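You operate a simulated robot arm through the tools that you are given. There is no shell and no other tool. Be economical: measure what you need, move in short steps, check, and stop when the job is done.

Carry out the task below with a simulated robot arm. There is one attempt and no reset: what you move stays moved.

TASK
The yoghurt is done: switch off, stand both jars on the island, cover back on.
Fine: rest the cover on the island meanwhile.
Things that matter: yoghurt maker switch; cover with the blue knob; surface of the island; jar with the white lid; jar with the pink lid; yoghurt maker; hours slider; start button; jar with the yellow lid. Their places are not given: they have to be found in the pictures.

It is judged by the outcome, as a careful person would: the job done as asked, and still so three seconds after it is handed in. It fails if anything else is knocked over, pushed out of place, dropped, spilled or broken.

THE ROBOT
A 7-joint arm with a two-finger parallel gripper, fixed in place. Base frame: the origin is at the foot of the arm, x ahead of it, y to its left, z up. Lengths are in mm, angles in degrees, forces in N, time in s.
Its first joint turns from -66.0 to 66.0 degrees. Payload 1.57 kg.
Tool frame: the origin (TCP) lies between the finger pads and is the grasp point; the fingertips stand 30 mm ahead of it; z points along the fingers, y is the line along which they close. The gripper opens to 110 mm. The fingers are 24 mm wide and 12 mm thick; the gripper's body (48 by 112 mm) begins 78 mm behind the TCP.
Orientation is that of the tool frame in the base frame, as a unit quaternion [w, x, y, z]. With the fingers straight down and closing along the base's y, the tool's x points along the base's -x, its y along +y and its z along -z.

THE INTERFACE
- The arm moves only by the tool drive_tool. Its arguments are lists of equal length, an entry for each row: "travel": the shift along the tool's x, y, z in cm, a list of three; "dr": the turn, a rotation vector about the tool's x, y, z in degrees, a list of three; "grip": the opening, from 0 (shut) to 1 (fully open). In form: {"travel": [[x, y, z], ...], "dr": [[wx, wy, wz], ...], "grip": [grip, ...]}. A call has 1 to 10 rows; each row is the pose to reach, as a shift and turn from the pose commanded when the call began, along the tool's axes at that moment. A row lasts 0.2 s, in which the tool goes at most 50 mm and 8.6 degrees; a call with a longer step from one row to the next is refused whole, and so is a gripper value outside its range. A pose out of reach is approached as far as the arm can. The call stops where the force on the tool passes 70 N (or 10 N more than at its start, if that is more) or the arm is blocked; 0.2 s more then pass. The fingers move at their own pace (about 108 mm/s each) and stop on an object; they squeeze with about 43 N. The grip force told is the motor's: it shows also when the fingers shut on nothing. Time passes only in rows, and 0.2 s behind the last, so rows that repeat a pose let the fingers close. It gives the time, the measured TCP pose, the force on the tool (base axes), the opening and the grip force at its end, in the units of the frame above (readings bear some noise).
- Cameras (640 x 400 px; columns grow to the right, rows downward): "scene" is fixed at [156.5, -379.8, 1423.6]; the picture's right is [0.86, -0.51, 0.00], its down [-0.20, -0.33, -0.92] and it looks along [0.47, 0.79, -0.38] (base axes); focal length 335 px, centre (320, 200). "wrist" rides on the gripper at [-36, 0, -80] in the tool frame; the picture's right is [0.00, -1.00, 0.00], its down [0.97, 0.00, -0.24] and it looks along [0.24, 0.00, 0.97] (tool axes); focal length 218 px, centre (320, 200).
- get_image(camera): a new picture of that camera. No time passes.
- point_at(camera, pixels): for up to 12 pixels [column, row] of the newest picture of that camera ("zoom" is the newest enlarged one), the place [x, y, z] in the base frame of the surface seen there, good to about 2 mm. No time passes.
- enlarge(camera, box): a new picture of the part [left, top, right, bottom] of that camera's present view, enlarged. No time passes.
- sign_off(): hands the job in; it is judged then, once.

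Work in short steps. Measure before you move; look again where a grasp or a placing could have gone wrong, and mend it. You have 80 turns and 54 pictures in all, the two below and enlarged ones among them. Open the gripper and draw the arm clear of the work before you hand the job in, unless the task says otherwise; then end with one line.

The tools are called by a JSON object that holds its "fn" and its "kwargs". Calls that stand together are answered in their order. drive_tool: Moves the arm, as the interface text tells. Its arguments: {"type":"object","properties":{"travel":{"type":"array","items":{"type":"array","items":{"type":"number"}}},"dr":{"type":"array","items":{"type":"array","items":{"type":"number"}}},"grip":{"type":"array","items":{"type":"number"}}},"required":["travel","dr","grip"]} The other tools are called the same way: get_image (camera) takes a picture; point_at (camera, pixels) gives the place of the surface under pixels of a picture; enlarge (camera, box) takes an enlarged picture of a part of a camera's view; sign_off () hands the job in.

At the start:

```text
time: 0.0
tcp_pos: [384.3, 0.2, 1321.1]
tcp_rot: [-0.001, 0.0, 1.0, 0.0]
ft_force: [0.2, 0.5, -0.1]
gripper_width: 110.1
finger_force: 0.0
```

scene: 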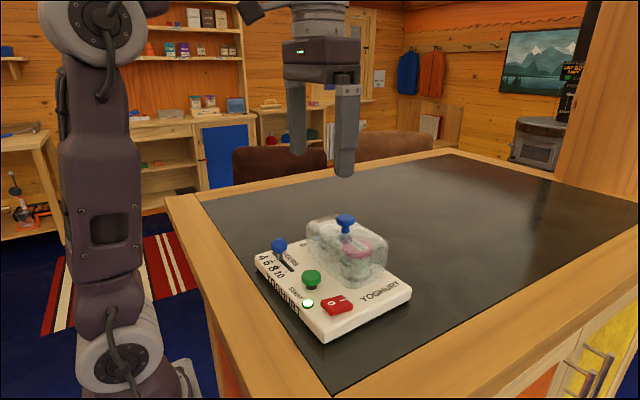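
wrist: 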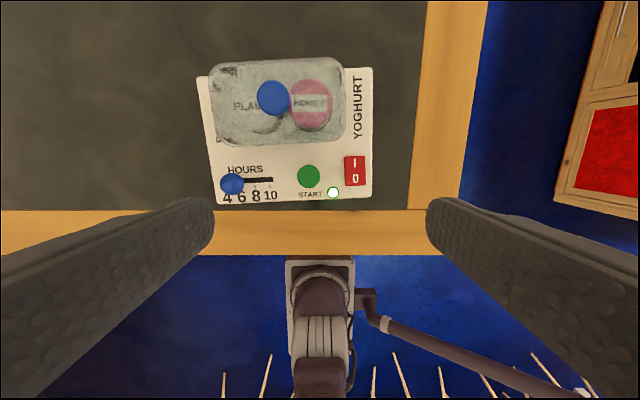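

The pictures show the maker with the cover (blue knob) at about (345,220) in the scene, and a red switch at (337,304). I enlarge and measure.

{"fn": "enlarge", "kwargs": {"camera": "scene", "box": [240, 190, 430, 350]}}

{"fn": "enlarge", "kwargs": {"camera": "wrist", "box": [180, 40, 400, 215]}}

{"fn": "point_at", "kwargs": {"camera": "wrist", "pixels": [[273, 97], [310, 105], [262, 115], [232, 183], [308, 176], [355, 163], [355, 177], [205, 85], [370, 75], [218, 200], [370, 196], [100, 120]]}}

{"fn": "point_at", "kwargs": {"camera": "scene", "pixels": [[345, 218], [345, 232], [310, 230], [385, 245], [378, 285], [279, 245], [312, 277], [330, 304], [345, 300], [323, 340], [411, 290], [450, 250]]}}

```text
2.50 times, centred on (335, 270) of scene
```

zoom: 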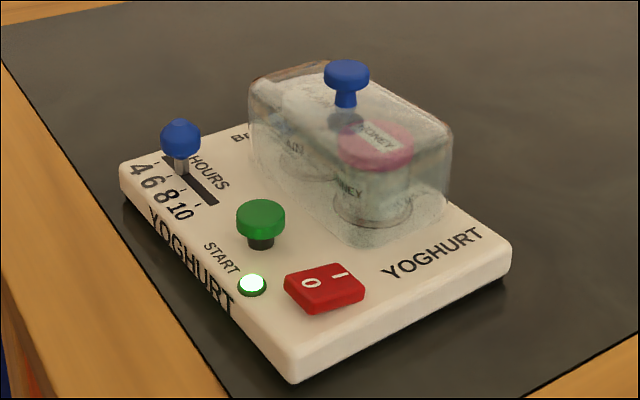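

```text
2.29 times, centred on (290, 128) of wrist
```

zoom: 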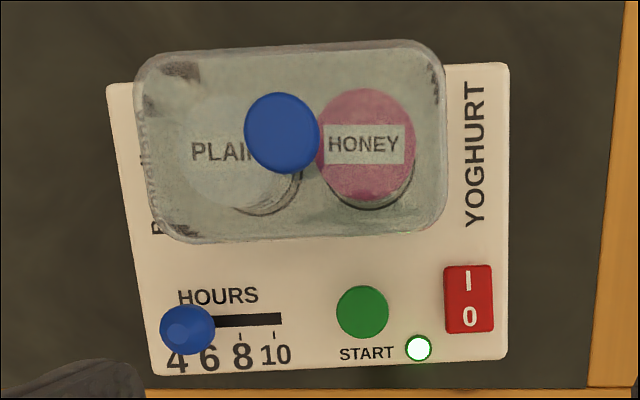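

```text
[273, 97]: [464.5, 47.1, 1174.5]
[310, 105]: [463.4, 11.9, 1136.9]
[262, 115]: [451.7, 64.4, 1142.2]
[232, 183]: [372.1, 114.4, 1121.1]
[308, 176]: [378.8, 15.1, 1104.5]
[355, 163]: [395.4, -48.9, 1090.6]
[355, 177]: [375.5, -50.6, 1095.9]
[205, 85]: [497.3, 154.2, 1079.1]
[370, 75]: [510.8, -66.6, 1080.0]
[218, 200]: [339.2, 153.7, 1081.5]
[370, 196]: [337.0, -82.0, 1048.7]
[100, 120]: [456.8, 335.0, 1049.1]
```

```text
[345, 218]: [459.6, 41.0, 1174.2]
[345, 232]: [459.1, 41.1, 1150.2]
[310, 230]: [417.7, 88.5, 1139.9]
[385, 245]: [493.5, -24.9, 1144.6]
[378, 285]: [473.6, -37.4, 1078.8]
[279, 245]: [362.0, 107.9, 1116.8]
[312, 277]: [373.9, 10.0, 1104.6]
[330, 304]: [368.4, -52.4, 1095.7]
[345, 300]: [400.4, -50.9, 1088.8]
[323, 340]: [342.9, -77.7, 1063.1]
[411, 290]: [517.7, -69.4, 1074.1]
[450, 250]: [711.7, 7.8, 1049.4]
```

Both cameras agree that the island top is at z≈1049, the maker top about 1079, and the cover knob at (461,42). The switch's "0" end, at about (370,-51,1096), is the raised one, so it is on. I shut the fingers and come above the 0 end, and measure the island's free area as well.

{"fn": "point_at", "kwargs": {"camera": "wrist", "pixels": [[100, 205], [100, 216], [100, 240], [160, 200], [160, 120], [420, 120], [440, 120], [480, 120], [350, 183], [355, 158], [30, 200], [30, 120]]}}

{"fn": "drive_tool", "kwargs": {"travel": [[0.8, -2.5, 3], [1.7, -5.1, 7], [1.7, -5.1, 11], [1.7, -5.1, 15], [1.7, -5.1, 17]], "dr": [[0, 0, 0], [0, 0, 0], [0, 0, 0], [0, 0, 0], [0, 0, 0]], "grip": [0, 0, 0, 0, 0]}}

{"fn": "enlarge", "kwargs": {"camera": "scene", "box": [240, 190, 430, 350]}}

```text
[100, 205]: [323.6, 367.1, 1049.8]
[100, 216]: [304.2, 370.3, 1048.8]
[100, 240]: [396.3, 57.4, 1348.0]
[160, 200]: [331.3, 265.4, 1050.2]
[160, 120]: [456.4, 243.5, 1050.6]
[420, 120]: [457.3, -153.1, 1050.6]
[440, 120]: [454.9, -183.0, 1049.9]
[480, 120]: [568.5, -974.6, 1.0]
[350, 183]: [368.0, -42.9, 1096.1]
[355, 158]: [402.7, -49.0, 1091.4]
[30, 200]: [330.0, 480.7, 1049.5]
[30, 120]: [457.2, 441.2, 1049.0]
```

```text
time: 1.2
tcp_pos: [368.1, -49.3, 1150.6]
tcp_rot: [0.0, 0.0, 1.0, 0.0]
ft_force: [0.8, 0.4, -0.2]
gripper_width: 0.0
finger_force: 21.2
```

```text
2.50 times, centred on (335, 270) of scene
```

zoom: 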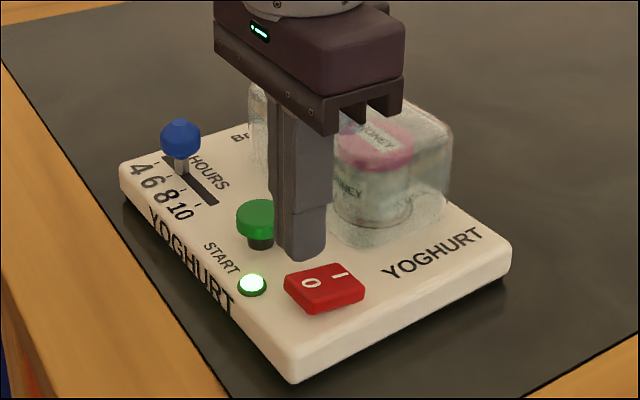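

The fingers are above the 0 end, with the tips at about 1120. I press down slowly, about 8 mm past contact, then come back up.

{"fn": "drive_tool", "kwargs": {"travel": [[0.2, -0.1, 1.5], [0.2, -0.1, 2.2], [0.2, -0.1, 2.6], [0.2, -0.1, 2.9], [0.2, -0.1, 3.2]], "dr": [[0, 0, 0], [0, 0, 0], [0, 0, 0], [0, 0, 0], [0, 0, 0]], "grip": [0, 0, 0, 0, 0]}}

{"fn": "drive_tool", "kwargs": {"travel": [[0, 0, -3], [0, 0, -7], [0, 0, -11], [1, 2, -14]], "dr": [[0, 0, 0], [0, 0, 0], [0, 0, 0], [0, 0, 0]], "grip": [0, 0, 0, 0.6]}}

{"fn": "enlarge", "kwargs": {"camera": "scene", "box": [240, 190, 430, 350]}}

```text
time: 2.4
tcp_pos: [363.6, -50.5, 1121.2]
tcp_rot: [0.003, 0.0, 1.0, 0.0]
ft_force: [-13.4, 3.4, 53.7]
gripper_width: 0.0
finger_force: 22.2
```

```text
time: 3.4
tcp_pos: [353.7, -31.1, 1259.2]
tcp_rot: [-0.001, 0.0, 1.0, 0.0]
ft_force: [-0.2, 0.5, 0.2]
gripper_width: 66.1
finger_force: 0.1
```

```text
2.50 times, centred on (335, 270) of scene
```

zoom: 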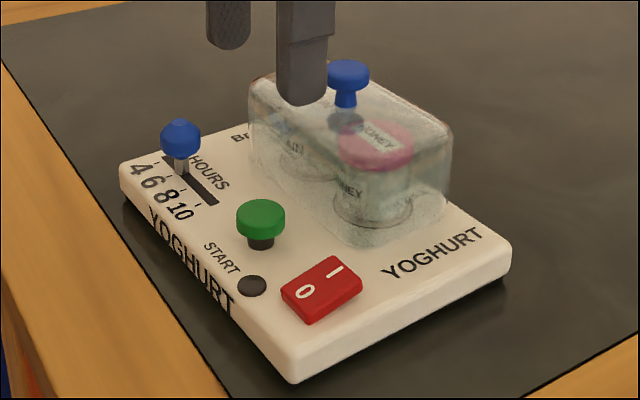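

The rocker flipped and the lamp went dark, so the maker is off. I move above the knob at (461,42) and check with the wrist camera.

{"fn": "drive_tool", "kwargs": {"travel": [[-3.6, 2.5, 0], [-7.2, 5, 0], [-10.7, 7.3, 0], [-10.7, 7.3, 0]], "dr": [[0, 0, 0], [0, 0, 0], [0, 0, 0], [0, 0, 0]], "grip": [0.7, 0.7, 0.7, 0.7]}}

{"fn": "get_image", "kwargs": {"camera": "wrist"}}

{"fn": "enlarge", "kwargs": {"camera": "scene", "box": [240, 150, 430, 310]}}

```text
time: 4.4
tcp_pos: [462.8, 41.9, 1259.9]
tcp_rot: [0.0, 0.001, 1.0, 0.0]
ft_force: [1.0, 0.1, -0.3]
gripper_width: 76.7
finger_force: 0.0
```

```text
47 pictures are left
```

wrist: 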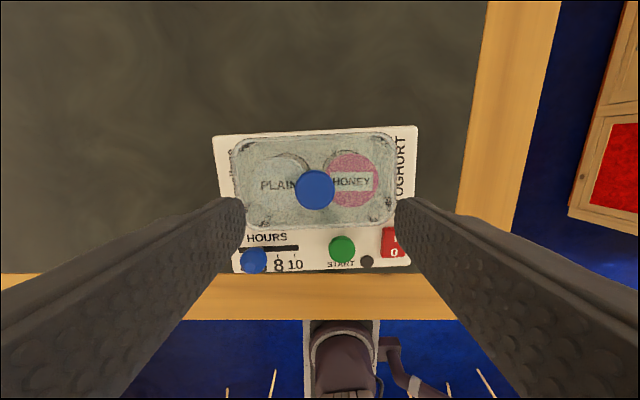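

```text
2.50 times, centred on (335, 230) of scene
```

zoom: 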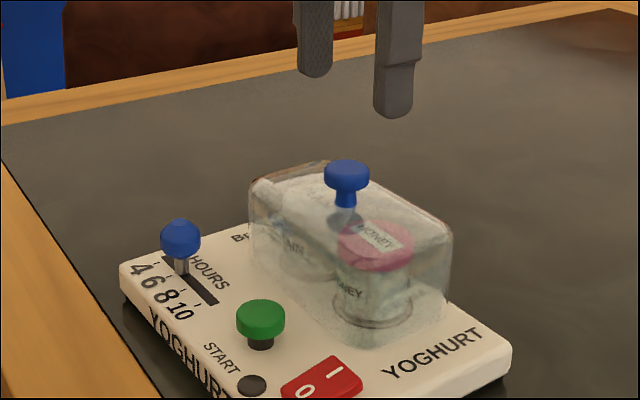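

I measure the knob's rim and the cover's corners for the grasp.

{"fn": "point_at", "kwargs": {"camera": "wrist", "pixels": [[298, 188], [331, 188], [314, 173], [314, 205], [314, 188], [236, 145], [392, 140], [250, 222], [392, 218], [214, 137], [416, 127], [290, 165]]}}

```text
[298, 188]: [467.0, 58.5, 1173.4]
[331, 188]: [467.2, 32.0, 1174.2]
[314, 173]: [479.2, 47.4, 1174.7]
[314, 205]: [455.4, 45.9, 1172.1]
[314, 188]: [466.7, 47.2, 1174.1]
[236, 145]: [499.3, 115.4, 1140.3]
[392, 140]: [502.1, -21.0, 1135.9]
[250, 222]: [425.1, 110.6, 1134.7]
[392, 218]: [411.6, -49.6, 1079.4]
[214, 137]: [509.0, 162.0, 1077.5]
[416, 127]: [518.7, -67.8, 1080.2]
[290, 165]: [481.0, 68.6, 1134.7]
```

The knob centre is at about (467,46) with its top at 1174. I lower to TCP z≈1178, with the tips about 8 mm above the cover's top, and close.

{"fn": "drive_tool", "kwargs": {"travel": [[-0.4, 0.4, 3], [-0.4, 0.4, 6], [-0.4, 0.4, 8.2], [-0.4, 0.4, 8.2], [-0.4, 0.4, 8.2], [-0.4, 0.4, 8.2]], "dr": [[0, 0, 0], [0, 0, 0], [0, 0, 0], [0, 0, 0], [0, 0, 0], [0, 0, 0]], "grip": [0.7, 0.7, 0.7, 0.2, 0, 0]}}

{"fn": "enlarge", "kwargs": {"camera": "scene", "box": [240, 150, 430, 310]}}

```text
time: 5.8
tcp_pos: [465.3, 44.7, 1178.1]
tcp_rot: [0.0, 0.0, 1.0, 0.0]
ft_force: [-1.3, -0.1, 0.0]
gripper_width: 31.0
finger_force: 39.8
```

```text
2.50 times, centred on (335, 230) of scene
```

zoom: 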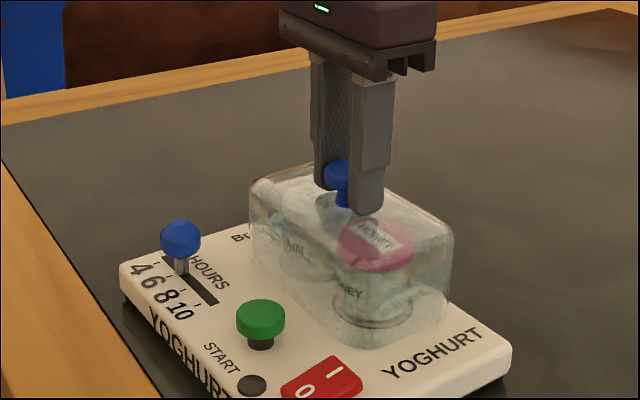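

The knob is held, with the opening at 31 mm. I lift straight up, slowly, 11 cm.

{"fn": "drive_tool", "kwargs": {"travel": [[0, 0, -0.5], [0, 0, -1.5], [0, 0, -3], [0, 0, -5], [0, 0, -7], [0, 0, -9], [0, 0, -11], [0, 0, -11]], "dr": [[0, 0, 0], [0, 0, 0], [0, 0, 0], [0, 0, 0], [0, 0, 0], [0, 0, 0], [0, 0, 0], [0, 0, 0]], "grip": [0, 0, 0, 0, 0, 0, 0, 0]}}

{"fn": "get_image", "kwargs": {"camera": "scene"}}

```text
time: 7.6
tcp_pos: [466.0, 44.2, 1287.8]
tcp_rot: [0.0, 0.0, 1.0, 0.0]
ft_force: [0.7, -0.1, -0.8]
gripper_width: 30.9
finger_force: 40.0
```

```text
44 pictures are left
```

scene: 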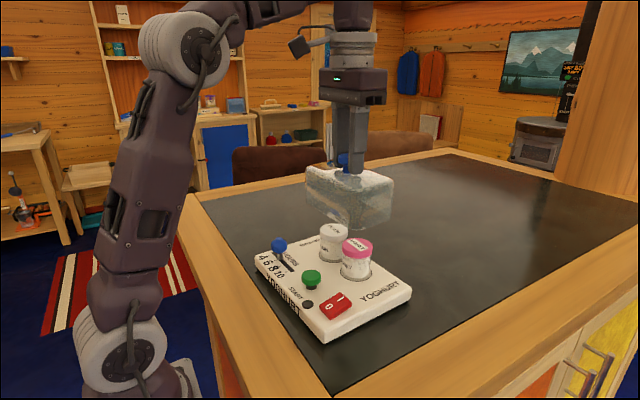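

The cover is up and both jars stand free. I carry it left at height to above (365,315), which is empty island.

{"fn": "drive_tool", "kwargs": {"travel": [[0.7, 2, 0], [2, 5.5, 0], [3.4, 9.2, 0], [4.8, 12.9, 0], [6.2, 16.6, 0], [7.6, 20.3, 0], [8.8, 23.7, 0], [9.7, 26, 0], [10.1, 27.1, 0], [10.1, 27.1, 0]], "dr": [[0, 0, 0], [0, 0, 0], [0, 0, 0], [0, 0, 0], [0, 0, 0], [0, 0, 0], [0, 0, 0], [0, 0, 0], [0, 0, 0], [0, 0, 0]], "grip": [0, 0, 0, 0, 0, 0, 0, 0, 0, 0]}}

{"fn": "get_image", "kwargs": {"camera": "scene"}}

```text
time: 9.8
tcp_pos: [365.2, 316.2, 1287.6]
tcp_rot: [0.0, 0.0, 1.0, 0.0]
ft_force: [0.5, -0.3, -0.7]
gripper_width: 30.9
finger_force: 39.4
```

```text
43 pictures are left
```

scene: 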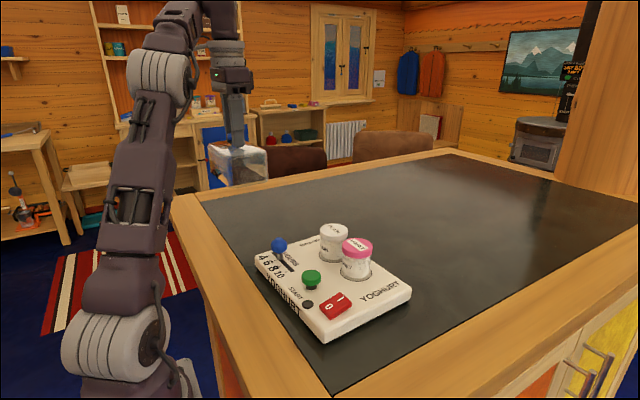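

I check the island's left edge, then lower toward TCP z≈1156.

{"fn": "point_at", "kwargs": {"camera": "scene", "pixels": [[205, 202], [180, 205], [250, 215], [333, 229], [357, 246], [357, 278], [345, 270], [300, 210], [240, 205]]}}

{"fn": "drive_tool", "kwargs": {"travel": [[0, 0, 2], [0, 0, 5], [0, 0, 8], [0, 0, 11], [0, 0, 12.5], [0, 0, 13.0], [0, 0, 13.0]], "dr": [[0, 0, 0], [0, 0, 0], [0, 0, 0], [0, 0, 0], [0, 0, 0], [0, 0, 0], [0, 0, 0]], "grip": [0, 0, 0, 0, 0, 0, 0]}}

{"fn": "enlarge", "kwargs": {"camera": "scene", "box": [170, 130, 390, 315]}}

```text
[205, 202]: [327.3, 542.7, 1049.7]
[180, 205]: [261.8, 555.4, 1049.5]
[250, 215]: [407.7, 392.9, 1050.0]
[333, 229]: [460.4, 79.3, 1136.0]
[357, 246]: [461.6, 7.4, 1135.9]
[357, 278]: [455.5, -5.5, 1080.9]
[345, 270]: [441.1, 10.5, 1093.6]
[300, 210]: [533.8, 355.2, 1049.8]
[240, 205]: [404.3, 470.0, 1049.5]
```

```text
time: 11.4
tcp_pos: [364.7, 316.3, 1157.4]
tcp_rot: [0.0, 0.001, 1.0, 0.0]
ft_force: [-0.4, 0.1, -1.7]
gripper_width: 31.0
finger_force: 40.1
```

```text
2.16 times, centred on (280, 222) of scene
```

zoom: 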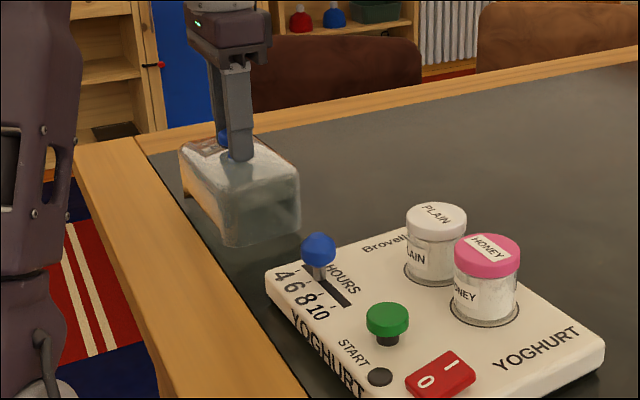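

Still in the air, so I lower in millimetre steps and watch the force.

{"fn": "drive_tool", "kwargs": {"travel": [[0, 0, 0.3], [0, 0, 0.5], [0, 0, 0.7], [0, 0, 0.8], [0, 0, 0.8]], "dr": [[0, 0, 0], [0, 0, 0], [0, 0, 0], [0, 0, 0], [0, 0, 0]], "grip": [0, 0, 0, 0, 0]}}

```text
time: 12.6
tcp_pos: [364.7, 315.3, 1151.1]
tcp_rot: [0.0, -0.001, 1.0, 0.001]
ft_force: [0.7, -0.3, -2.0]
gripper_width: 30.6
finger_force: 39.1
```

{"fn": "drive_tool", "kwargs": {"travel": [[0, 0, 0.15], [0, 0, 0.3], [0, 0, 0.3]], "dr": [[0, 0, 0], [0, 0, 0], [0, 0, 0]], "grip": [0, 0, 0]}}

```text
time: 13.4
tcp_pos: [363.5, 316.6, 1147.8]
tcp_rot: [0.001, 0.0, 1.0, 0.002]
ft_force: [-1.7, 1.5, 32.9]
gripper_width: 30.8
finger_force: 40.1
```

Contact at 33 N. I ease up a millimetre, open, and rise clear.

{"fn": "drive_tool", "kwargs": {"travel": [[0, 0, -0.1], [0, 0, -0.1], [0, 0, -0.1], [0, 0, -2], [0, 0, -6], [0, 0, -10], [0, 0, -14]], "dr": [[0, 0, 0], [0, 0, 0], [0, 0, 0], [0, 0, 0], [0, 0, 0], [0, 0, 0], [0, 0, 0]], "grip": [0.3, 0.6, 0.6, 0.6, 0.6, 0.6, 0.6]}}

{"fn": "get_image", "kwargs": {"camera": "wrist"}}

```text
time: 15.0
tcp_pos: [363.4, 318.4, 1287.3]
tcp_rot: [0.0, 0.0, 1.0, -0.001]
ft_force: [0.3, -0.1, 0.7]
gripper_width: 66.0
finger_force: 0.1
```

```text
41 pictures are left
```

wrist: 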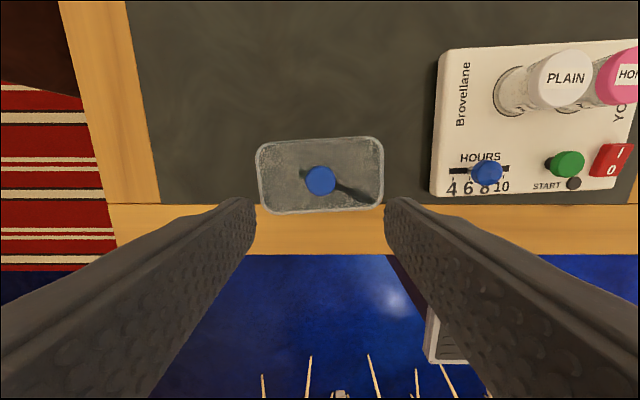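

The cover stands on the island. I travel back above the jars while turning the gripper, so it can close along base x rather than into the narrow gap between the jars.

{"fn": "drive_tool", "kwargs": {"travel": [[-0.5, -1.5, 0], [-1.5, -4.5, 0], [-2.8, -8, 0], [-4.2, -12, 0], [-5.6, -16, 0], [-7, -20, 0], [-8.4, -23.5, 0], [-9.3, -26, 0], [-9.8, -27.5, 0], [-9.8, -27.5, 0]], "dr": [[0, 0, 8], [0, 0, 16], [0, 0, 24], [0, 0, 32], [0, 0, 40], [0, 0, 48], [0, 0, 56], [0, 0, 64], [0, 0, 72], [0, 0, 80]], "grip": [0.8, 0.8, 0.8, 0.8, 0.8, 0.8, 0.8, 0.8, 0.8, 0.8]}}

{"fn": "drive_tool", "kwargs": {"travel": [[0, 0, 0], [0, 0, 0], [0, 0, 0]], "dr": [[0, 0, 5], [0, 0, 10], [0, 0, 10]], "grip": [0.8, 0.8, 0.8]}}

{"fn": "get_image", "kwargs": {"camera": "wrist"}}

{"fn": "enlarge", "kwargs": {"camera": "scene", "box": [170, 130, 430, 350]}}

```text
time: 17.2
tcp_pos: [462.2, 41.7, 1286.7]
tcp_rot: [-0.001, 0.643, 0.766, 0.0]
ft_force: [0.6, 0.1, 0.1]
gripper_width: 88.0
finger_force: 0.1
```

```text
time: 18.0
tcp_pos: [462.3, 40.7, 1287.7]
tcp_rot: [-0.001, 0.708, 0.706, 0.0]
ft_force: [0.3, 0.1, 0.1]
gripper_width: 88.2
finger_force: 0.1
```

```text
40 pictures are left
```

wrist: 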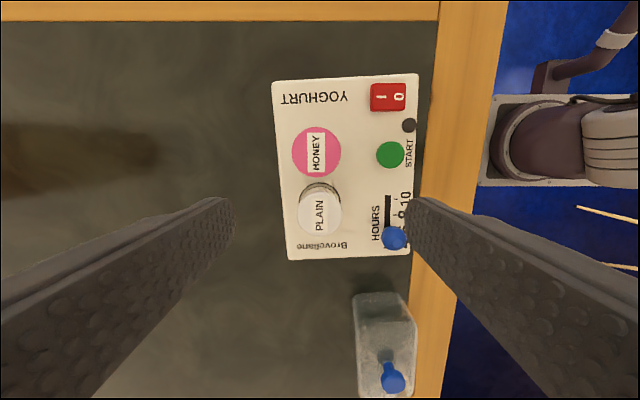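

```text
1.82 times, centred on (300, 240) of scene
```

zoom: 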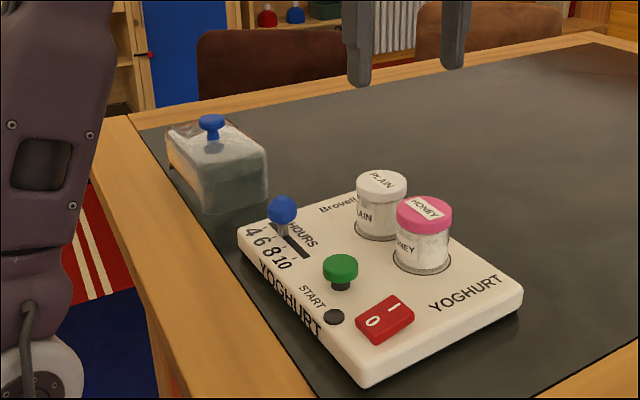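

{"fn": "point_at", "kwargs": {"camera": "wrist", "pixels": [[320, 212], [299, 212], [341, 212], [320, 193], [320, 232], [316, 152], [294, 152], [338, 152], [316, 130], [316, 173], [390, 375], [319, 195]]}}

```text
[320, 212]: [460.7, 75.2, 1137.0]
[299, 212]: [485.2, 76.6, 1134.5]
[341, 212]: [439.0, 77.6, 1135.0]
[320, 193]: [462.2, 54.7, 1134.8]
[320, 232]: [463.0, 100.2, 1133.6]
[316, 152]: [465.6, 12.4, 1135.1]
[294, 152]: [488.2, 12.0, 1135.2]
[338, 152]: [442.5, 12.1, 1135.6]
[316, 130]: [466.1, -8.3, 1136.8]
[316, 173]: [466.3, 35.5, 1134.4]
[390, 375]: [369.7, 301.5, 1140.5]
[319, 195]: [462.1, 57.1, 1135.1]
```

White lid: centre (462,77), about 46 mm across, top 1136. Pink lid: centre (466,13). I go down on the white jar to TCP z≈1119 and grip.

{"fn": "drive_tool", "kwargs": {"travel": [[2, 0, 3], [3.6, 0, 6], [3.6, 0, 10], [3.6, 0, 13.5], [3.6, 0, 15.5], [3.6, 0, 16.9], [3.6, 0, 16.9], [3.6, 0, 16.9], [3.6, 0, 16.9]], "dr": [[0, 0, 0], [0, 0, 0], [0, 0, 0], [0, 0, 0], [0, 0, 0], [0, 0, 0], [0, 0, 0], [0, 0, 0], [0, 0, 0]], "grip": [0.75, 0.75, 0.75, 0.75, 0.75, 0.75, 0.4, 0.2, 0.2]}}

{"fn": "enlarge", "kwargs": {"camera": "scene", "box": [240, 150, 430, 310]}}

```text
time: 20.0
tcp_pos: [462.3, 75.4, 1119.2]
tcp_rot: [0.001, 0.707, 0.707, 0.0]
ft_force: [0.1, 0.8, 0.4]
gripper_width: 50.8
finger_force: 42.9
```

```text
2.50 times, centred on (335, 230) of scene
```

zoom: 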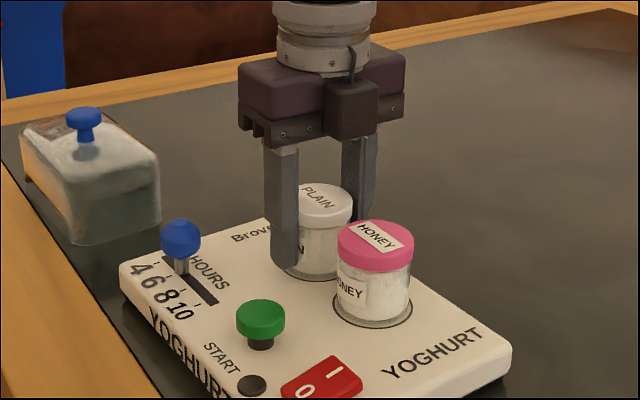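

The jar is held at 50.8 mm. I lift it straight up slowly.

{"fn": "drive_tool", "kwargs": {"travel": [[0, 0, -0.5], [0, 0, -1.5], [0, 0, -2.8], [0, 0, -4.3], [0, 0, -6], [0, 0, -7.5], [0, 0, -8.5], [0, 0, -8.5]], "dr": [[0, 0, 0], [0, 0, 0], [0, 0, 0], [0, 0, 0], [0, 0, 0], [0, 0, 0], [0, 0, 0], [0, 0, 0]], "grip": [0.2, 0.2, 0.2, 0.2, 0.2, 0.2, 0.2, 0.2]}}

{"fn": "enlarge", "kwargs": {"camera": "scene", "box": [200, 130, 430, 310]}}

```text
time: 21.8
tcp_pos: [462.8, 77.2, 1204.0]
tcp_rot: [0.001, 0.707, 0.707, 0.0]
ft_force: [0.5, -0.2, -1.7]
gripper_width: 50.7
finger_force: 42.8
```

```text
2.22 times, centred on (315, 220) of scene
```

zoom: 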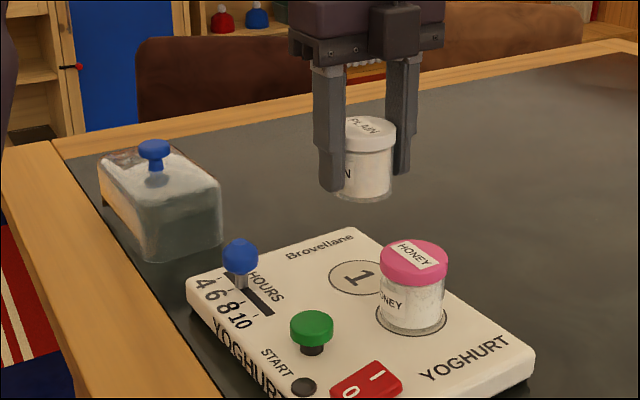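

The jar is clear. I carry it to (440,200), between the maker and the cover on the open side, and lower to just above the surface.

{"fn": "drive_tool", "kwargs": {"travel": [[2, -0.4, 0], [5, -0.9, 0], [8.5, -1.5, 0], [11, -2, 0], [12.3, -2.3, 0], [12.3, -2.3, 3], [12.3, -2.3, 6], [12.3, -2.3, 9], [12.3, -2.3, 10.5], [12.3, -2.3, 10.8]], "dr": [[0, 0, 0], [0, 0, 0], [0, 0, 0], [0, 0, 0], [0, 0, 0], [0, 0, 0], [0, 0, 0], [0, 0, 0], [0, 0, 0], [0, 0, 0]], "grip": [0.2, 0.2, 0.2, 0.2, 0.2, 0.2, 0.2, 0.2, 0.2, 0.2]}}

{"fn": "enlarge", "kwargs": {"camera": "scene", "box": [200, 130, 430, 310]}}

```text
time: 24.0
tcp_pos: [440.8, 199.4, 1093.3]
tcp_rot: [0.0, 0.707, 0.708, 0.0]
ft_force: [0.1, -0.3, -0.8]
gripper_width: 50.8
finger_force: 42.9
```

```text
2.22 times, centred on (315, 220) of scene
```

zoom: 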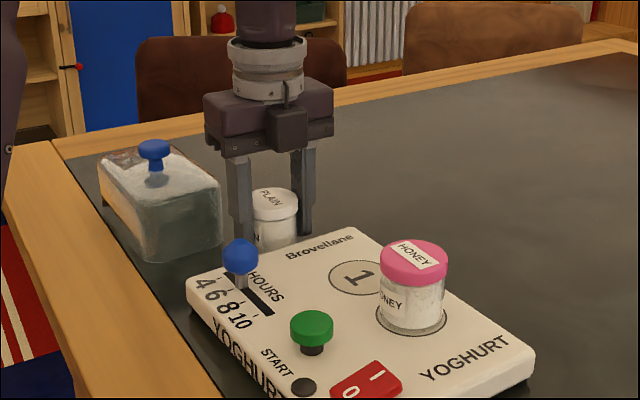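

Position is good. I lower in small steps until contact.

{"fn": "drive_tool", "kwargs": {"travel": [[0, 0, 0.2], [0, 0, 0.35], [0, 0, 0.45], [0, 0, 0.45]], "dr": [[0, 0, 0], [0, 0, 0], [0, 0, 0], [0, 0, 0]], "grip": [0.2, 0.2, 0.2, 0.2]}}

```text
time: 25.0
tcp_pos: [438.7, 200.0, 1090.4]
tcp_rot: [0.001, 0.707, 0.707, 0.001]
ft_force: [0.9, -0.3, -0.9]
gripper_width: 50.7
finger_force: 43.2
```

{"fn": "drive_tool", "kwargs": {"travel": [[0, 0, 0.1], [0, 0, 0.2], [0, 0, 0.2]], "dr": [[0, 0, 0], [0, 0, 0], [0, 0, 0]], "grip": [0.2, 0.2, 0.2]}}

```text
time: 25.8
tcp_pos: [439.8, 200.1, 1088.2]
tcp_rot: [0.0, 0.707, 0.707, -0.001]
ft_force: [-0.8, -0.1, 2.5]
gripper_width: 50.8
finger_force: 43.2
```

Contact has just begun. I lower half a millimetre more, release and rise.

{"fn": "drive_tool", "kwargs": {"travel": [[0, 0, 0.05], [0, 0, 0.05], [0, 0, 0.05], [0, 0, 0.05], [0, 0, -2], [0, 0, -6], [0, 0, -10], [0, 0, -14]], "dr": [[0, 0, 0], [0, 0, 0], [0, 0, 0], [0, 0, 0], [0, 0, 0], [0, 0, 0], [0, 0, 0], [0, 0, 0]], "grip": [0.2, 0.5, 0.65, 0.65, 0.65, 0.65, 0.65, 0.65]}}

{"fn": "enlarge", "kwargs": {"camera": "scene", "box": [200, 130, 430, 310]}}

```text
time: 27.6
tcp_pos: [439.7, 202.4, 1228.9]
tcp_rot: [0.0, 0.707, 0.707, -0.001]
ft_force: [0.0, 0.3, 0.3]
gripper_width: 71.2
finger_force: 0.0
```

```text
2.22 times, centred on (315, 220) of scene
```

zoom: 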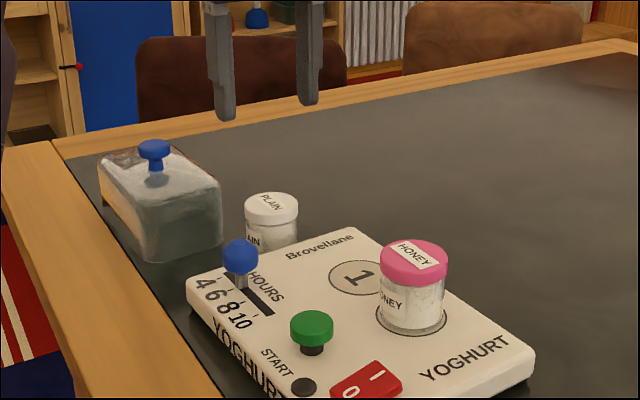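

The white jar stands. Next is the pink jar at (466,13): I travel over, descend to z≈1119 and grip.

{"fn": "drive_tool", "kwargs": {"travel": [[-4, 0.6, 0], [-8.5, 1.2, 0], [-13, 1.9, 0], [-17, 2.4, 0], [-18.9, 2.6, 0], [-18.9, 2.6, 2]], "dr": [[0, 0, 0], [0, 0, 0], [0, 0, 0], [0, 0, 0], [0, 0, 0], [0, 0, 0]], "grip": [0.75, 0.75, 0.75, 0.75, 0.75, 0.75]}}

{"fn": "drive_tool", "kwargs": {"travel": [[0, 0, 3], [0, 0, 6], [0, 0, 8], [0, 0, 8.9], [0, 0, 8.9], [0, 0, 8.9], [0, 0, 8.9]], "dr": [[0, 0, 0], [0, 0, 0], [0, 0, 0], [0, 0, 0], [0, 0, 0], [0, 0, 0], [0, 0, 0]], "grip": [0.75, 0.75, 0.75, 0.75, 0.4, 0.2, 0.2]}}

{"fn": "enlarge", "kwargs": {"camera": "scene", "box": [200, 130, 430, 310]}}

```text
time: 29.0
tcp_pos: [463.4, 10.6, 1207.9]
tcp_rot: [0.0, 0.707, 0.707, 0.0]
ft_force: [0.6, 0.3, -0.5]
gripper_width: 82.4
finger_force: 0.0
```

```text
time: 30.6
tcp_pos: [465.6, 11.7, 1118.5]
tcp_rot: [-0.001, 0.707, 0.707, 0.0]
ft_force: [-0.2, -0.8, -0.6]
gripper_width: 50.9
finger_force: 43.4
```

```text
2.22 times, centred on (315, 220) of scene
```

zoom: 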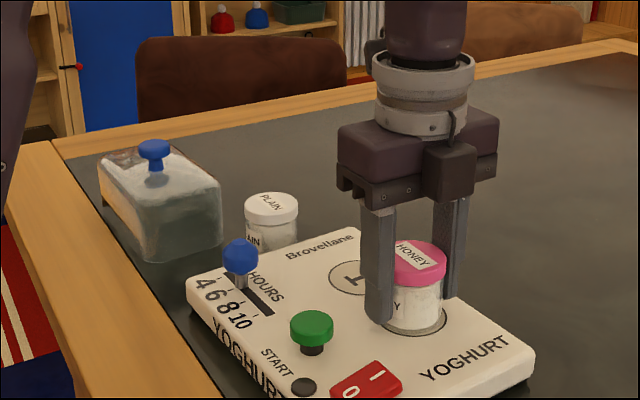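

The pink jar is held at 50.9 mm. I lift it straight up.

{"fn": "drive_tool", "kwargs": {"travel": [[0, 0, -0.5], [0, 0, -1.5], [0, 0, -2.8], [0, 0, -4.3], [0, 0, -6], [0, 0, -7.8], [0, 0, -9.5], [0, 0, -10.5], [0, 0, -10.5]], "dr": [[0, 0, 0], [0, 0, 0], [0, 0, 0], [0, 0, 0], [0, 0, 0], [0, 0, 0], [0, 0, 0], [0, 0, 0], [0, 0, 0]], "grip": [0.2, 0.2, 0.2, 0.2, 0.2, 0.2, 0.2, 0.2, 0.2]}}

{"fn": "enlarge", "kwargs": {"camera": "scene", "box": [200, 130, 430, 310]}}

```text
time: 32.6
tcp_pos: [464.5, 10.3, 1225.5]
tcp_rot: [0.0, 0.707, 0.707, 0.0]
ft_force: [0.0, 0.9, -0.5]
gripper_width: 51.0
finger_force: 43.2
```

```text
2.22 times, centred on (315, 220) of scene
```

zoom: 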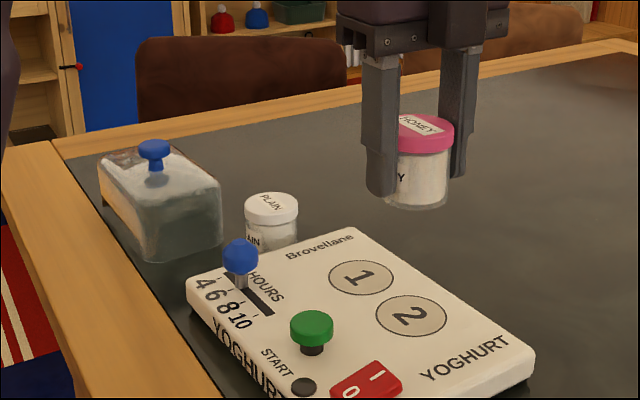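

I carry the pink jar to above (350,200), high over the slider, and partly lower it.

{"fn": "drive_tool", "kwargs": {"travel": [[1.5, -0.9, 0], [4.5, -2.7, 0], [8, -4.8, 0], [11.5, -7, 0], [15, -9.1, 0], [17.6, -10.6, 0], [19, -11.5, 0], [19, -11.5, 3], [19, -11.5, 7], [19, -11.5, 10]], "dr": [[0, 0, 0], [0, 0, 0], [0, 0, 0], [0, 0, 0], [0, 0, 0], [0, 0, 0], [0, 0, 0], [0, 0, 0], [0, 0, 0], [0, 0, 0]], "grip": [0.2, 0.2, 0.2, 0.2, 0.2, 0.2, 0.2, 0.2, 0.2, 0.2]}}

{"fn": "get_image", "kwargs": {"camera": "scene"}}

{"fn": "get_image", "kwargs": {"camera": "wrist"}}

```text
time: 34.8
tcp_pos: [350.7, 202.7, 1123.7]
tcp_rot: [0.001, 0.707, 0.707, 0.0]
ft_force: [-0.5, 0.3, -0.9]
gripper_width: 50.9
finger_force: 42.9
```

```text
32 pictures are left
```

scene: 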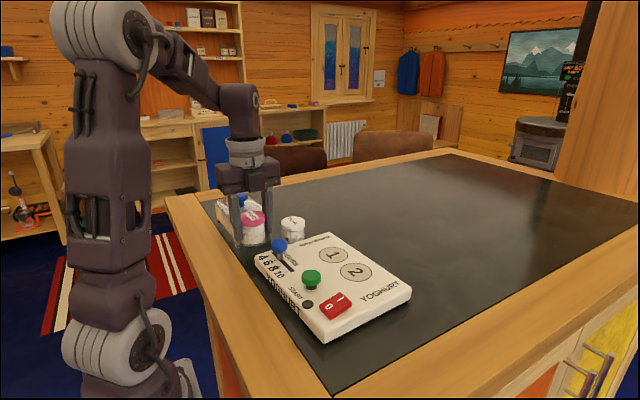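

```text
31 pictures are left
```

wrist: 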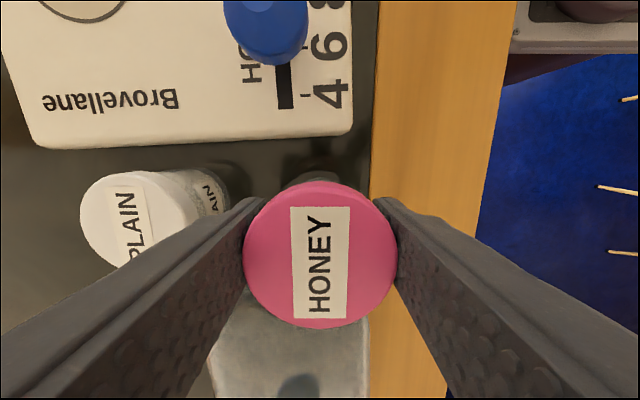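

The spot is clear between the maker, the white jar and the cover. I lower to contact at about z 1088.

{"fn": "drive_tool", "kwargs": {"travel": [[0, 0, 1.5], [0, 0, 2.7], [0, 0, 3.2], [0, 0, 3.4], [0, 0, 3.5], [0, 0, 3.55], [0, 0, 3.55]], "dr": [[0, 0, 0], [0, 0, 0], [0, 0, 0], [0, 0, 0], [0, 0, 0], [0, 0, 0], [0, 0, 0]], "grip": [0.2, 0.2, 0.2, 0.2, 0.2, 0.2, 0.2]}}

```text
time: 36.4
tcp_pos: [350.6, 201.0, 1089.7]
tcp_rot: [0.0, 0.707, 0.708, 0.0]
ft_force: [0.3, -0.2, -0.9]
gripper_width: 50.9
finger_force: 43.2
```

{"fn": "drive_tool", "kwargs": {"travel": [[0, 0, 0.1], [0, 0, 0.2], [0, 0, 0.25], [0, 0, 0.25]], "dr": [[0, 0, 0], [0, 0, 0], [0, 0, 0], [0, 0, 0]], "grip": [0.2, 0.2, 0.2, 0.2]}}

```text
time: 37.4
tcp_pos: [349.4, 202.6, 1087.8]
tcp_rot: [0.0, 0.708, 0.707, 0.001]
ft_force: [0.4, 0.3, 32.1]
gripper_width: 50.7
finger_force: 43.0
```

Firm contact at 32 N. I ease up slightly, release and rise.

{"fn": "drive_tool", "kwargs": {"travel": [[0, 0, -0.1], [0, 0, -0.1], [0, 0, -0.1], [0, 0, -0.1], [0, 0, -2], [0, 0, -6], [0, 0, -10], [0, 0, -15], [0, 0, -19]], "dr": [[0, 0, 0], [0, 0, 0], [0, 0, 0], [0, 0, 0], [0, 0, 0], [0, 0, 0], [0, 0, 0], [0, 0, 0], [0, 0, 0]], "grip": [0.2, 0.5, 0.65, 0.65, 0.65, 0.65, 0.65, 0.65, 0.65]}}

{"fn": "enlarge", "kwargs": {"camera": "scene", "box": [200, 130, 430, 350]}}

```text
time: 39.4
tcp_pos: [350.2, 201.2, 1278.2]
tcp_rot: [0.0, 0.707, 0.707, 0.0]
ft_force: [-1.0, 0.5, -0.5]
gripper_width: 71.6
finger_force: 0.1
```

```text
1.82 times, centred on (315, 240) of scene
```

zoom: 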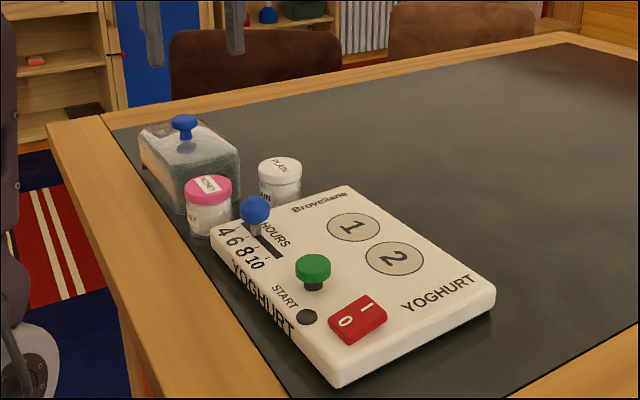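

Both jars stand. I turn the gripper back by 90° while moving over the cover's knob at about (365,316).

{"fn": "drive_tool", "kwargs": {"travel": [[1, 0.1, 0], [3, 0.4, 0], [5, 0.7, 0], [7, 1, 0], [9, 1.2, 0], [10.5, 1.4, 0], [11.5, 1.5, 0], [11.5, 1.5, 0], [11.5, 1.5, 0], [11.5, 1.5, 0]], "dr": [[0, 0, -8.5], [0, 0, -17], [0, 0, -25.5], [0, 0, -34], [0, 0, -42.5], [0, 0, -51], [0, 0, -59.5], [0, 0, -68], [0, 0, -76.5], [0, 0, -85]], "grip": [0.65, 0.65, 0.65, 0.65, 0.65, 0.65, 0.65, 0.65, 0.65, 0.65]}}

{"fn": "drive_tool", "kwargs": {"travel": [[0, 0, 0], [0, 0, 0]], "dr": [[0, 0, -5], [0, 0, -5]], "grip": [0.65, 0.65]}}

{"fn": "get_image", "kwargs": {"camera": "wrist"}}

```text
time: 41.6
tcp_pos: [364.9, 315.6, 1276.5]
tcp_rot: [0.0, 0.042, 0.999, 0.0]
ft_force: [-0.4, 0.2, 0.2]
gripper_width: 71.6
finger_force: 0.1
```

```text
time: 42.2
tcp_pos: [365.1, 316.1, 1275.6]
tcp_rot: [0.001, -0.001, 1.0, 0.0]
ft_force: [-0.1, -0.5, -0.5]
gripper_width: 71.6
finger_force: 0.0
```

```text
29 pictures are left
```

wrist: 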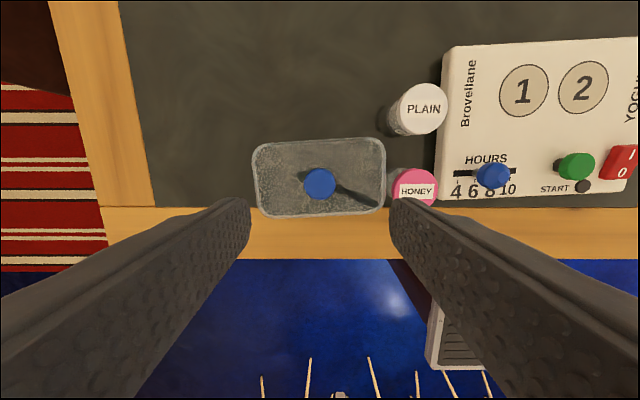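

The knob is below the fingers. I lower to z≈1148, as at release, and grip.

{"fn": "point_at", "kwargs": {"camera": "wrist", "pixels": [[320, 168], [320, 199], [304, 183], [336, 183], [525, 90], [583, 87], [444, 200], [450, 48]]}}

{"fn": "drive_tool", "kwargs": {"travel": [[0, 0, 3], [0, 0, 7], [0, 0, 10.5], [0, 0, 12.2], [0, 0, 12.7], [0, 0, 12.7], [0, 0, 12.7], [0, 0, 12.7]], "dr": [[0, 0, 0], [0, 0, 0], [0, 0, 0], [0, 0, 0], [0, 0, 0], [0, 0, 0], [0, 0, 0], [0, 0, 0]], "grip": [0.6, 0.6, 0.6, 0.6, 0.6, 0.2, 0, 0]}}

{"fn": "enlarge", "kwargs": {"camera": "scene", "box": [180, 130, 370, 290]}}

```text
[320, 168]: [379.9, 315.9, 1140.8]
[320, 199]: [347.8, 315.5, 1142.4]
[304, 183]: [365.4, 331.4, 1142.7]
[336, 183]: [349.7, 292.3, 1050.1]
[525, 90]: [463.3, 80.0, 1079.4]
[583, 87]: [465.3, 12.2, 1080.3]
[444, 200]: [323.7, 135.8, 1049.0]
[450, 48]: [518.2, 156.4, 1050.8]
```

```text
time: 44.0
tcp_pos: [365.2, 315.9, 1147.9]
tcp_rot: [0.0, -0.001, 1.0, 0.0]
ft_force: [0.0, -0.3, -0.1]
gripper_width: 31.0
finger_force: 39.8
```

```text
2.50 times, centred on (275, 210) of scene
```

zoom: 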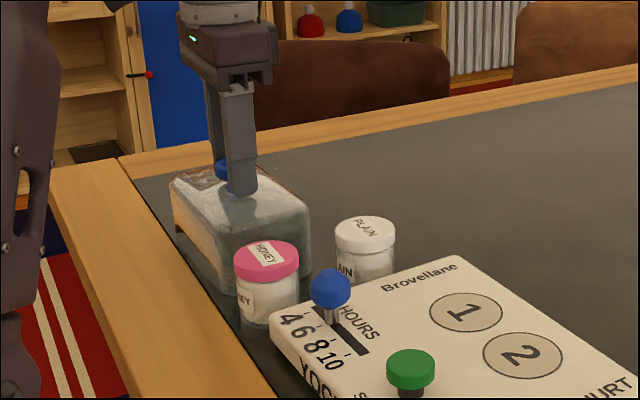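

The knob is held at 31 mm. I lift it straight up 14 cm, clear of the jars.

{"fn": "drive_tool", "kwargs": {"travel": [[0, 0, -0.5], [0, 0, -1.5], [0, 0, -3], [0, 0, -5], [0, 0, -7.5], [0, 0, -10], [0, 0, -12.5], [0, 0, -14], [0, 0, -14]], "dr": [[0, 0, 0], [0, 0, 0], [0, 0, 0], [0, 0, 0], [0, 0, 0], [0, 0, 0], [0, 0, 0], [0, 0, 0], [0, 0, 0]], "grip": [0, 0, 0, 0, 0, 0, 0, 0, 0]}}

{"fn": "get_image", "kwargs": {"camera": "scene"}}

```text
time: 46.0
tcp_pos: [365.4, 316.2, 1288.8]
tcp_rot: [0.0, -0.001, 1.0, -0.001]
ft_force: [0.0, 0.0, -1.1]
gripper_width: 30.7
finger_force: 39.9
```

```text
27 pictures are left
```

scene: 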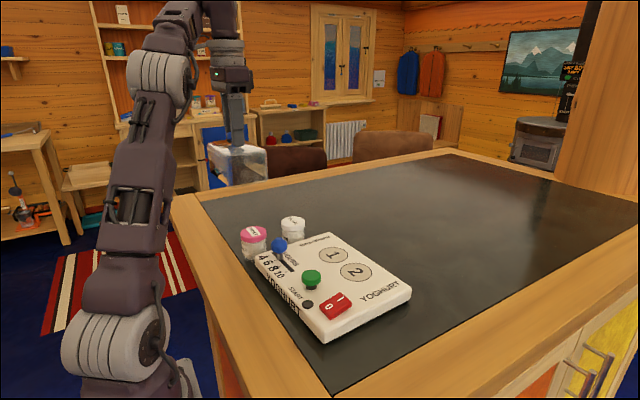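

I carry the cover back by the reverse of the outward shift, to above (466,45).

{"fn": "drive_tool", "kwargs": {"travel": [[-0.7, -2, 0], [-2, -5.5, 0], [-3.4, -9.2, 0], [-4.8, -12.9, 0], [-6.2, -16.6, 0], [-7.6, -20.3, 0], [-8.8, -23.7, 0], [-9.7, -26, 0], [-10.1, -27.1, 0], [-10.1, -27.1, 0]], "dr": [[0, 0, 0], [0, 0, 0], [0, 0, 0], [0, 0, 0], [0, 0, 0], [0, 0, 0], [0, 0, 0], [0, 0, 0], [0, 0, 0], [0, 0, 0]], "grip": [0, 0, 0, 0, 0, 0, 0, 0, 0, 0]}}

{"fn": "drive_tool", "kwargs": {"travel": [[0, 0, 2.5], [0, 0, 5.5], [0, 0, 8], [0, 0, 9.5], [0, 0, 9.9], [0, 0, 9.9]], "dr": [[0, 0, 0], [0, 0, 0], [0, 0, 0], [0, 0, 0], [0, 0, 0], [0, 0, 0]], "grip": [0, 0, 0, 0, 0, 0]}}

{"fn": "enlarge", "kwargs": {"camera": "scene", "box": [230, 160, 430, 330]}}

{"fn": "get_image", "kwargs": {"camera": "wrist"}}

```text
time: 48.2
tcp_pos: [467.0, 45.8, 1289.4]
tcp_rot: [-0.001, 0.0, 1.0, 0.0]
ft_force: [-1.2, 0.4, -1.1]
gripper_width: 30.9
finger_force: 40.2
```

```text
time: 49.6
tcp_pos: [467.5, 44.2, 1190.2]
tcp_rot: [0.0, 0.0, 1.0, 0.0]
ft_force: [-0.6, -0.7, -1.2]
gripper_width: 30.9
finger_force: 40.2
```

```text
2.35 times, centred on (330, 245) of scene
```

zoom: 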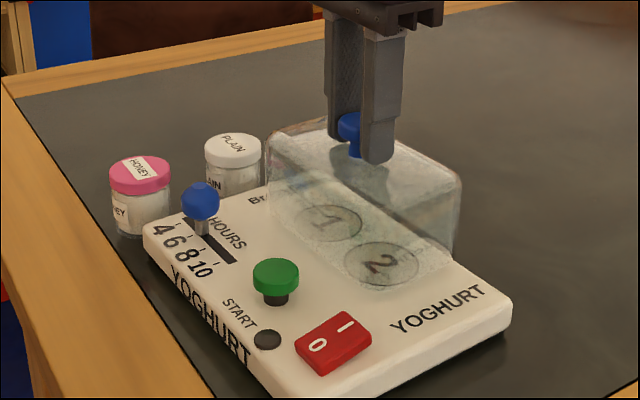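

```text
25 pictures are left
```

wrist: 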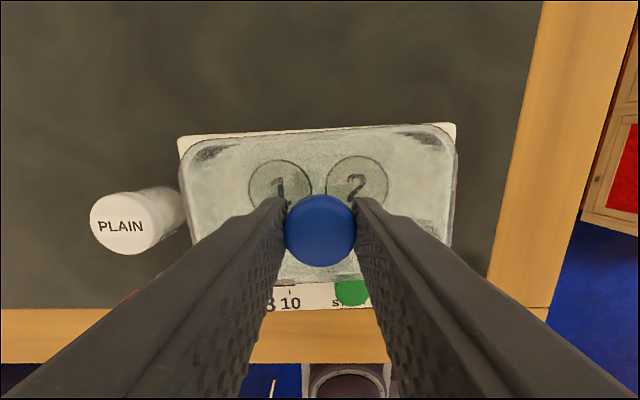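

The cover is over its place, 12 mm up. I lower in small steps to contact at about 1178.

{"fn": "drive_tool", "kwargs": {"travel": [[0.1, 0, 0.4], [0.1, 0, 0.8], [0.1, 0, 1.0], [0.1, 0, 1.1], [0.1, 0, 1.2], [0.1, 0, 1.2]], "dr": [[0, 0, 0], [0, 0, 0], [0, 0, 0], [0, 0, 0], [0, 0, 0], [0, 0, 0]], "grip": [0, 0, 0, 0, 0, 0]}}

```text
time: 51.0
tcp_pos: [465.2, 44.2, 1178.2]
tcp_rot: [0.0, 0.0, 1.0, 0.0]
ft_force: [-1.2, 0.5, 0.7]
gripper_width: 30.7
finger_force: 40.2
```

Contact is beginning. I lower another millimetre.

{"fn": "drive_tool", "kwargs": {"travel": [[0, 0, 0.1], [0, 0, 0.15], [0, 0, 0.15]], "dr": [[0, 0, 0], [0, 0, 0], [0, 0, 0]], "grip": [0, 0, 0]}}

{"fn": "enlarge", "kwargs": {"camera": "scene", "box": [230, 160, 430, 330]}}

```text
time: 51.8
tcp_pos: [465.4, 44.1, 1177.4]
tcp_rot: [0.002, 0.0, 1.0, 0.0]
ft_force: [-2.5, -1.1, 38.3]
gripper_width: 30.7
finger_force: 39.6
```

```text
2.35 times, centred on (330, 245) of scene
```

zoom: 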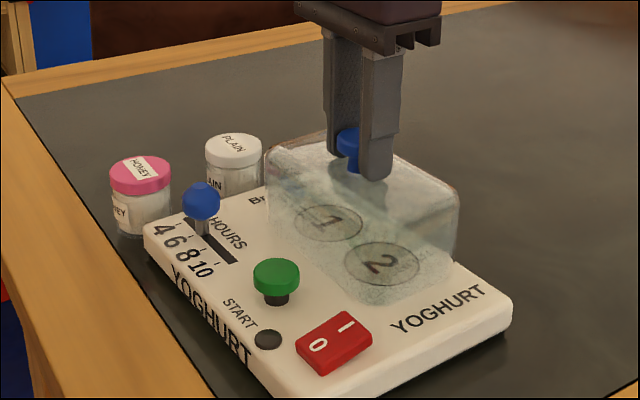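

Seated with firm contact. I ease up a little, release and withdraw upward.

{"fn": "drive_tool", "kwargs": {"travel": [[0, 0, -0.12], [0, 0, -0.12], [0, 0, -0.12], [0, 0, -0.12], [0, 0, -2], [0, 0, -6], [0, 0, -10], [0, 0, -14], [0, 0, -14]], "dr": [[0, 0, 0], [0, 0, 0], [0, 0, 0], [0, 0, 0], [0, 0, 0], [0, 0, 0], [0, 0, 0], [0, 0, 0], [0, 0, 0]], "grip": [0, 0.4, 0.6, 0.6, 0.6, 0.6, 0.6, 0.8, 0.8]}}

{"fn": "enlarge", "kwargs": {"camera": "scene", "box": [230, 160, 430, 350]}}

{"fn": "get_image", "kwargs": {"camera": "wrist"}}

{"fn": "point_at", "kwargs": {"camera": "wrist", "pixels": [[320, 190], [330, 180]]}}

```text
time: 53.8
tcp_pos: [465.8, 44.0, 1317.1]
tcp_rot: [0.001, 0.001, 1.0, 0.0]
ft_force: [0.5, -0.2, 0.1]
gripper_width: 87.8
finger_force: 0.1
```

```text
2.11 times, centred on (330, 255) of scene
```

zoom: 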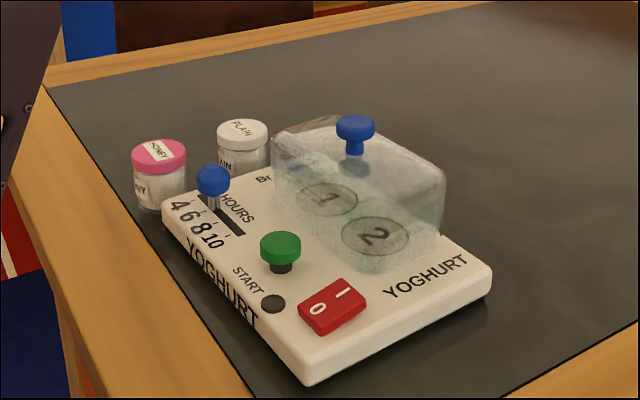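

```text
22 pictures are left
```

wrist: 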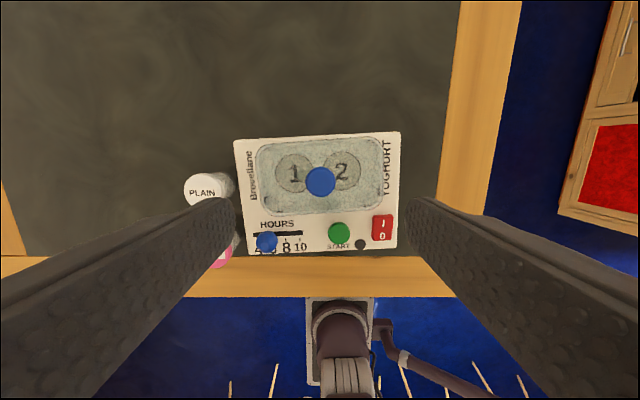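

```text
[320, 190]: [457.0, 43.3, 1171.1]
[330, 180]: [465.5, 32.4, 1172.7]
```

The cover is level in its place, the rocker is at 0 with the lamp dark, the slider hasn't moved, and both jars stand on the island. The arm is open and clear, so I hand in.

{"fn": "sign_off", "kwargs": {}}

```text
The job is handed in.
```

The yoghurt maker is switched off, the white-lid and pink-lid jars stand on the island, and the cover is back on the maker.
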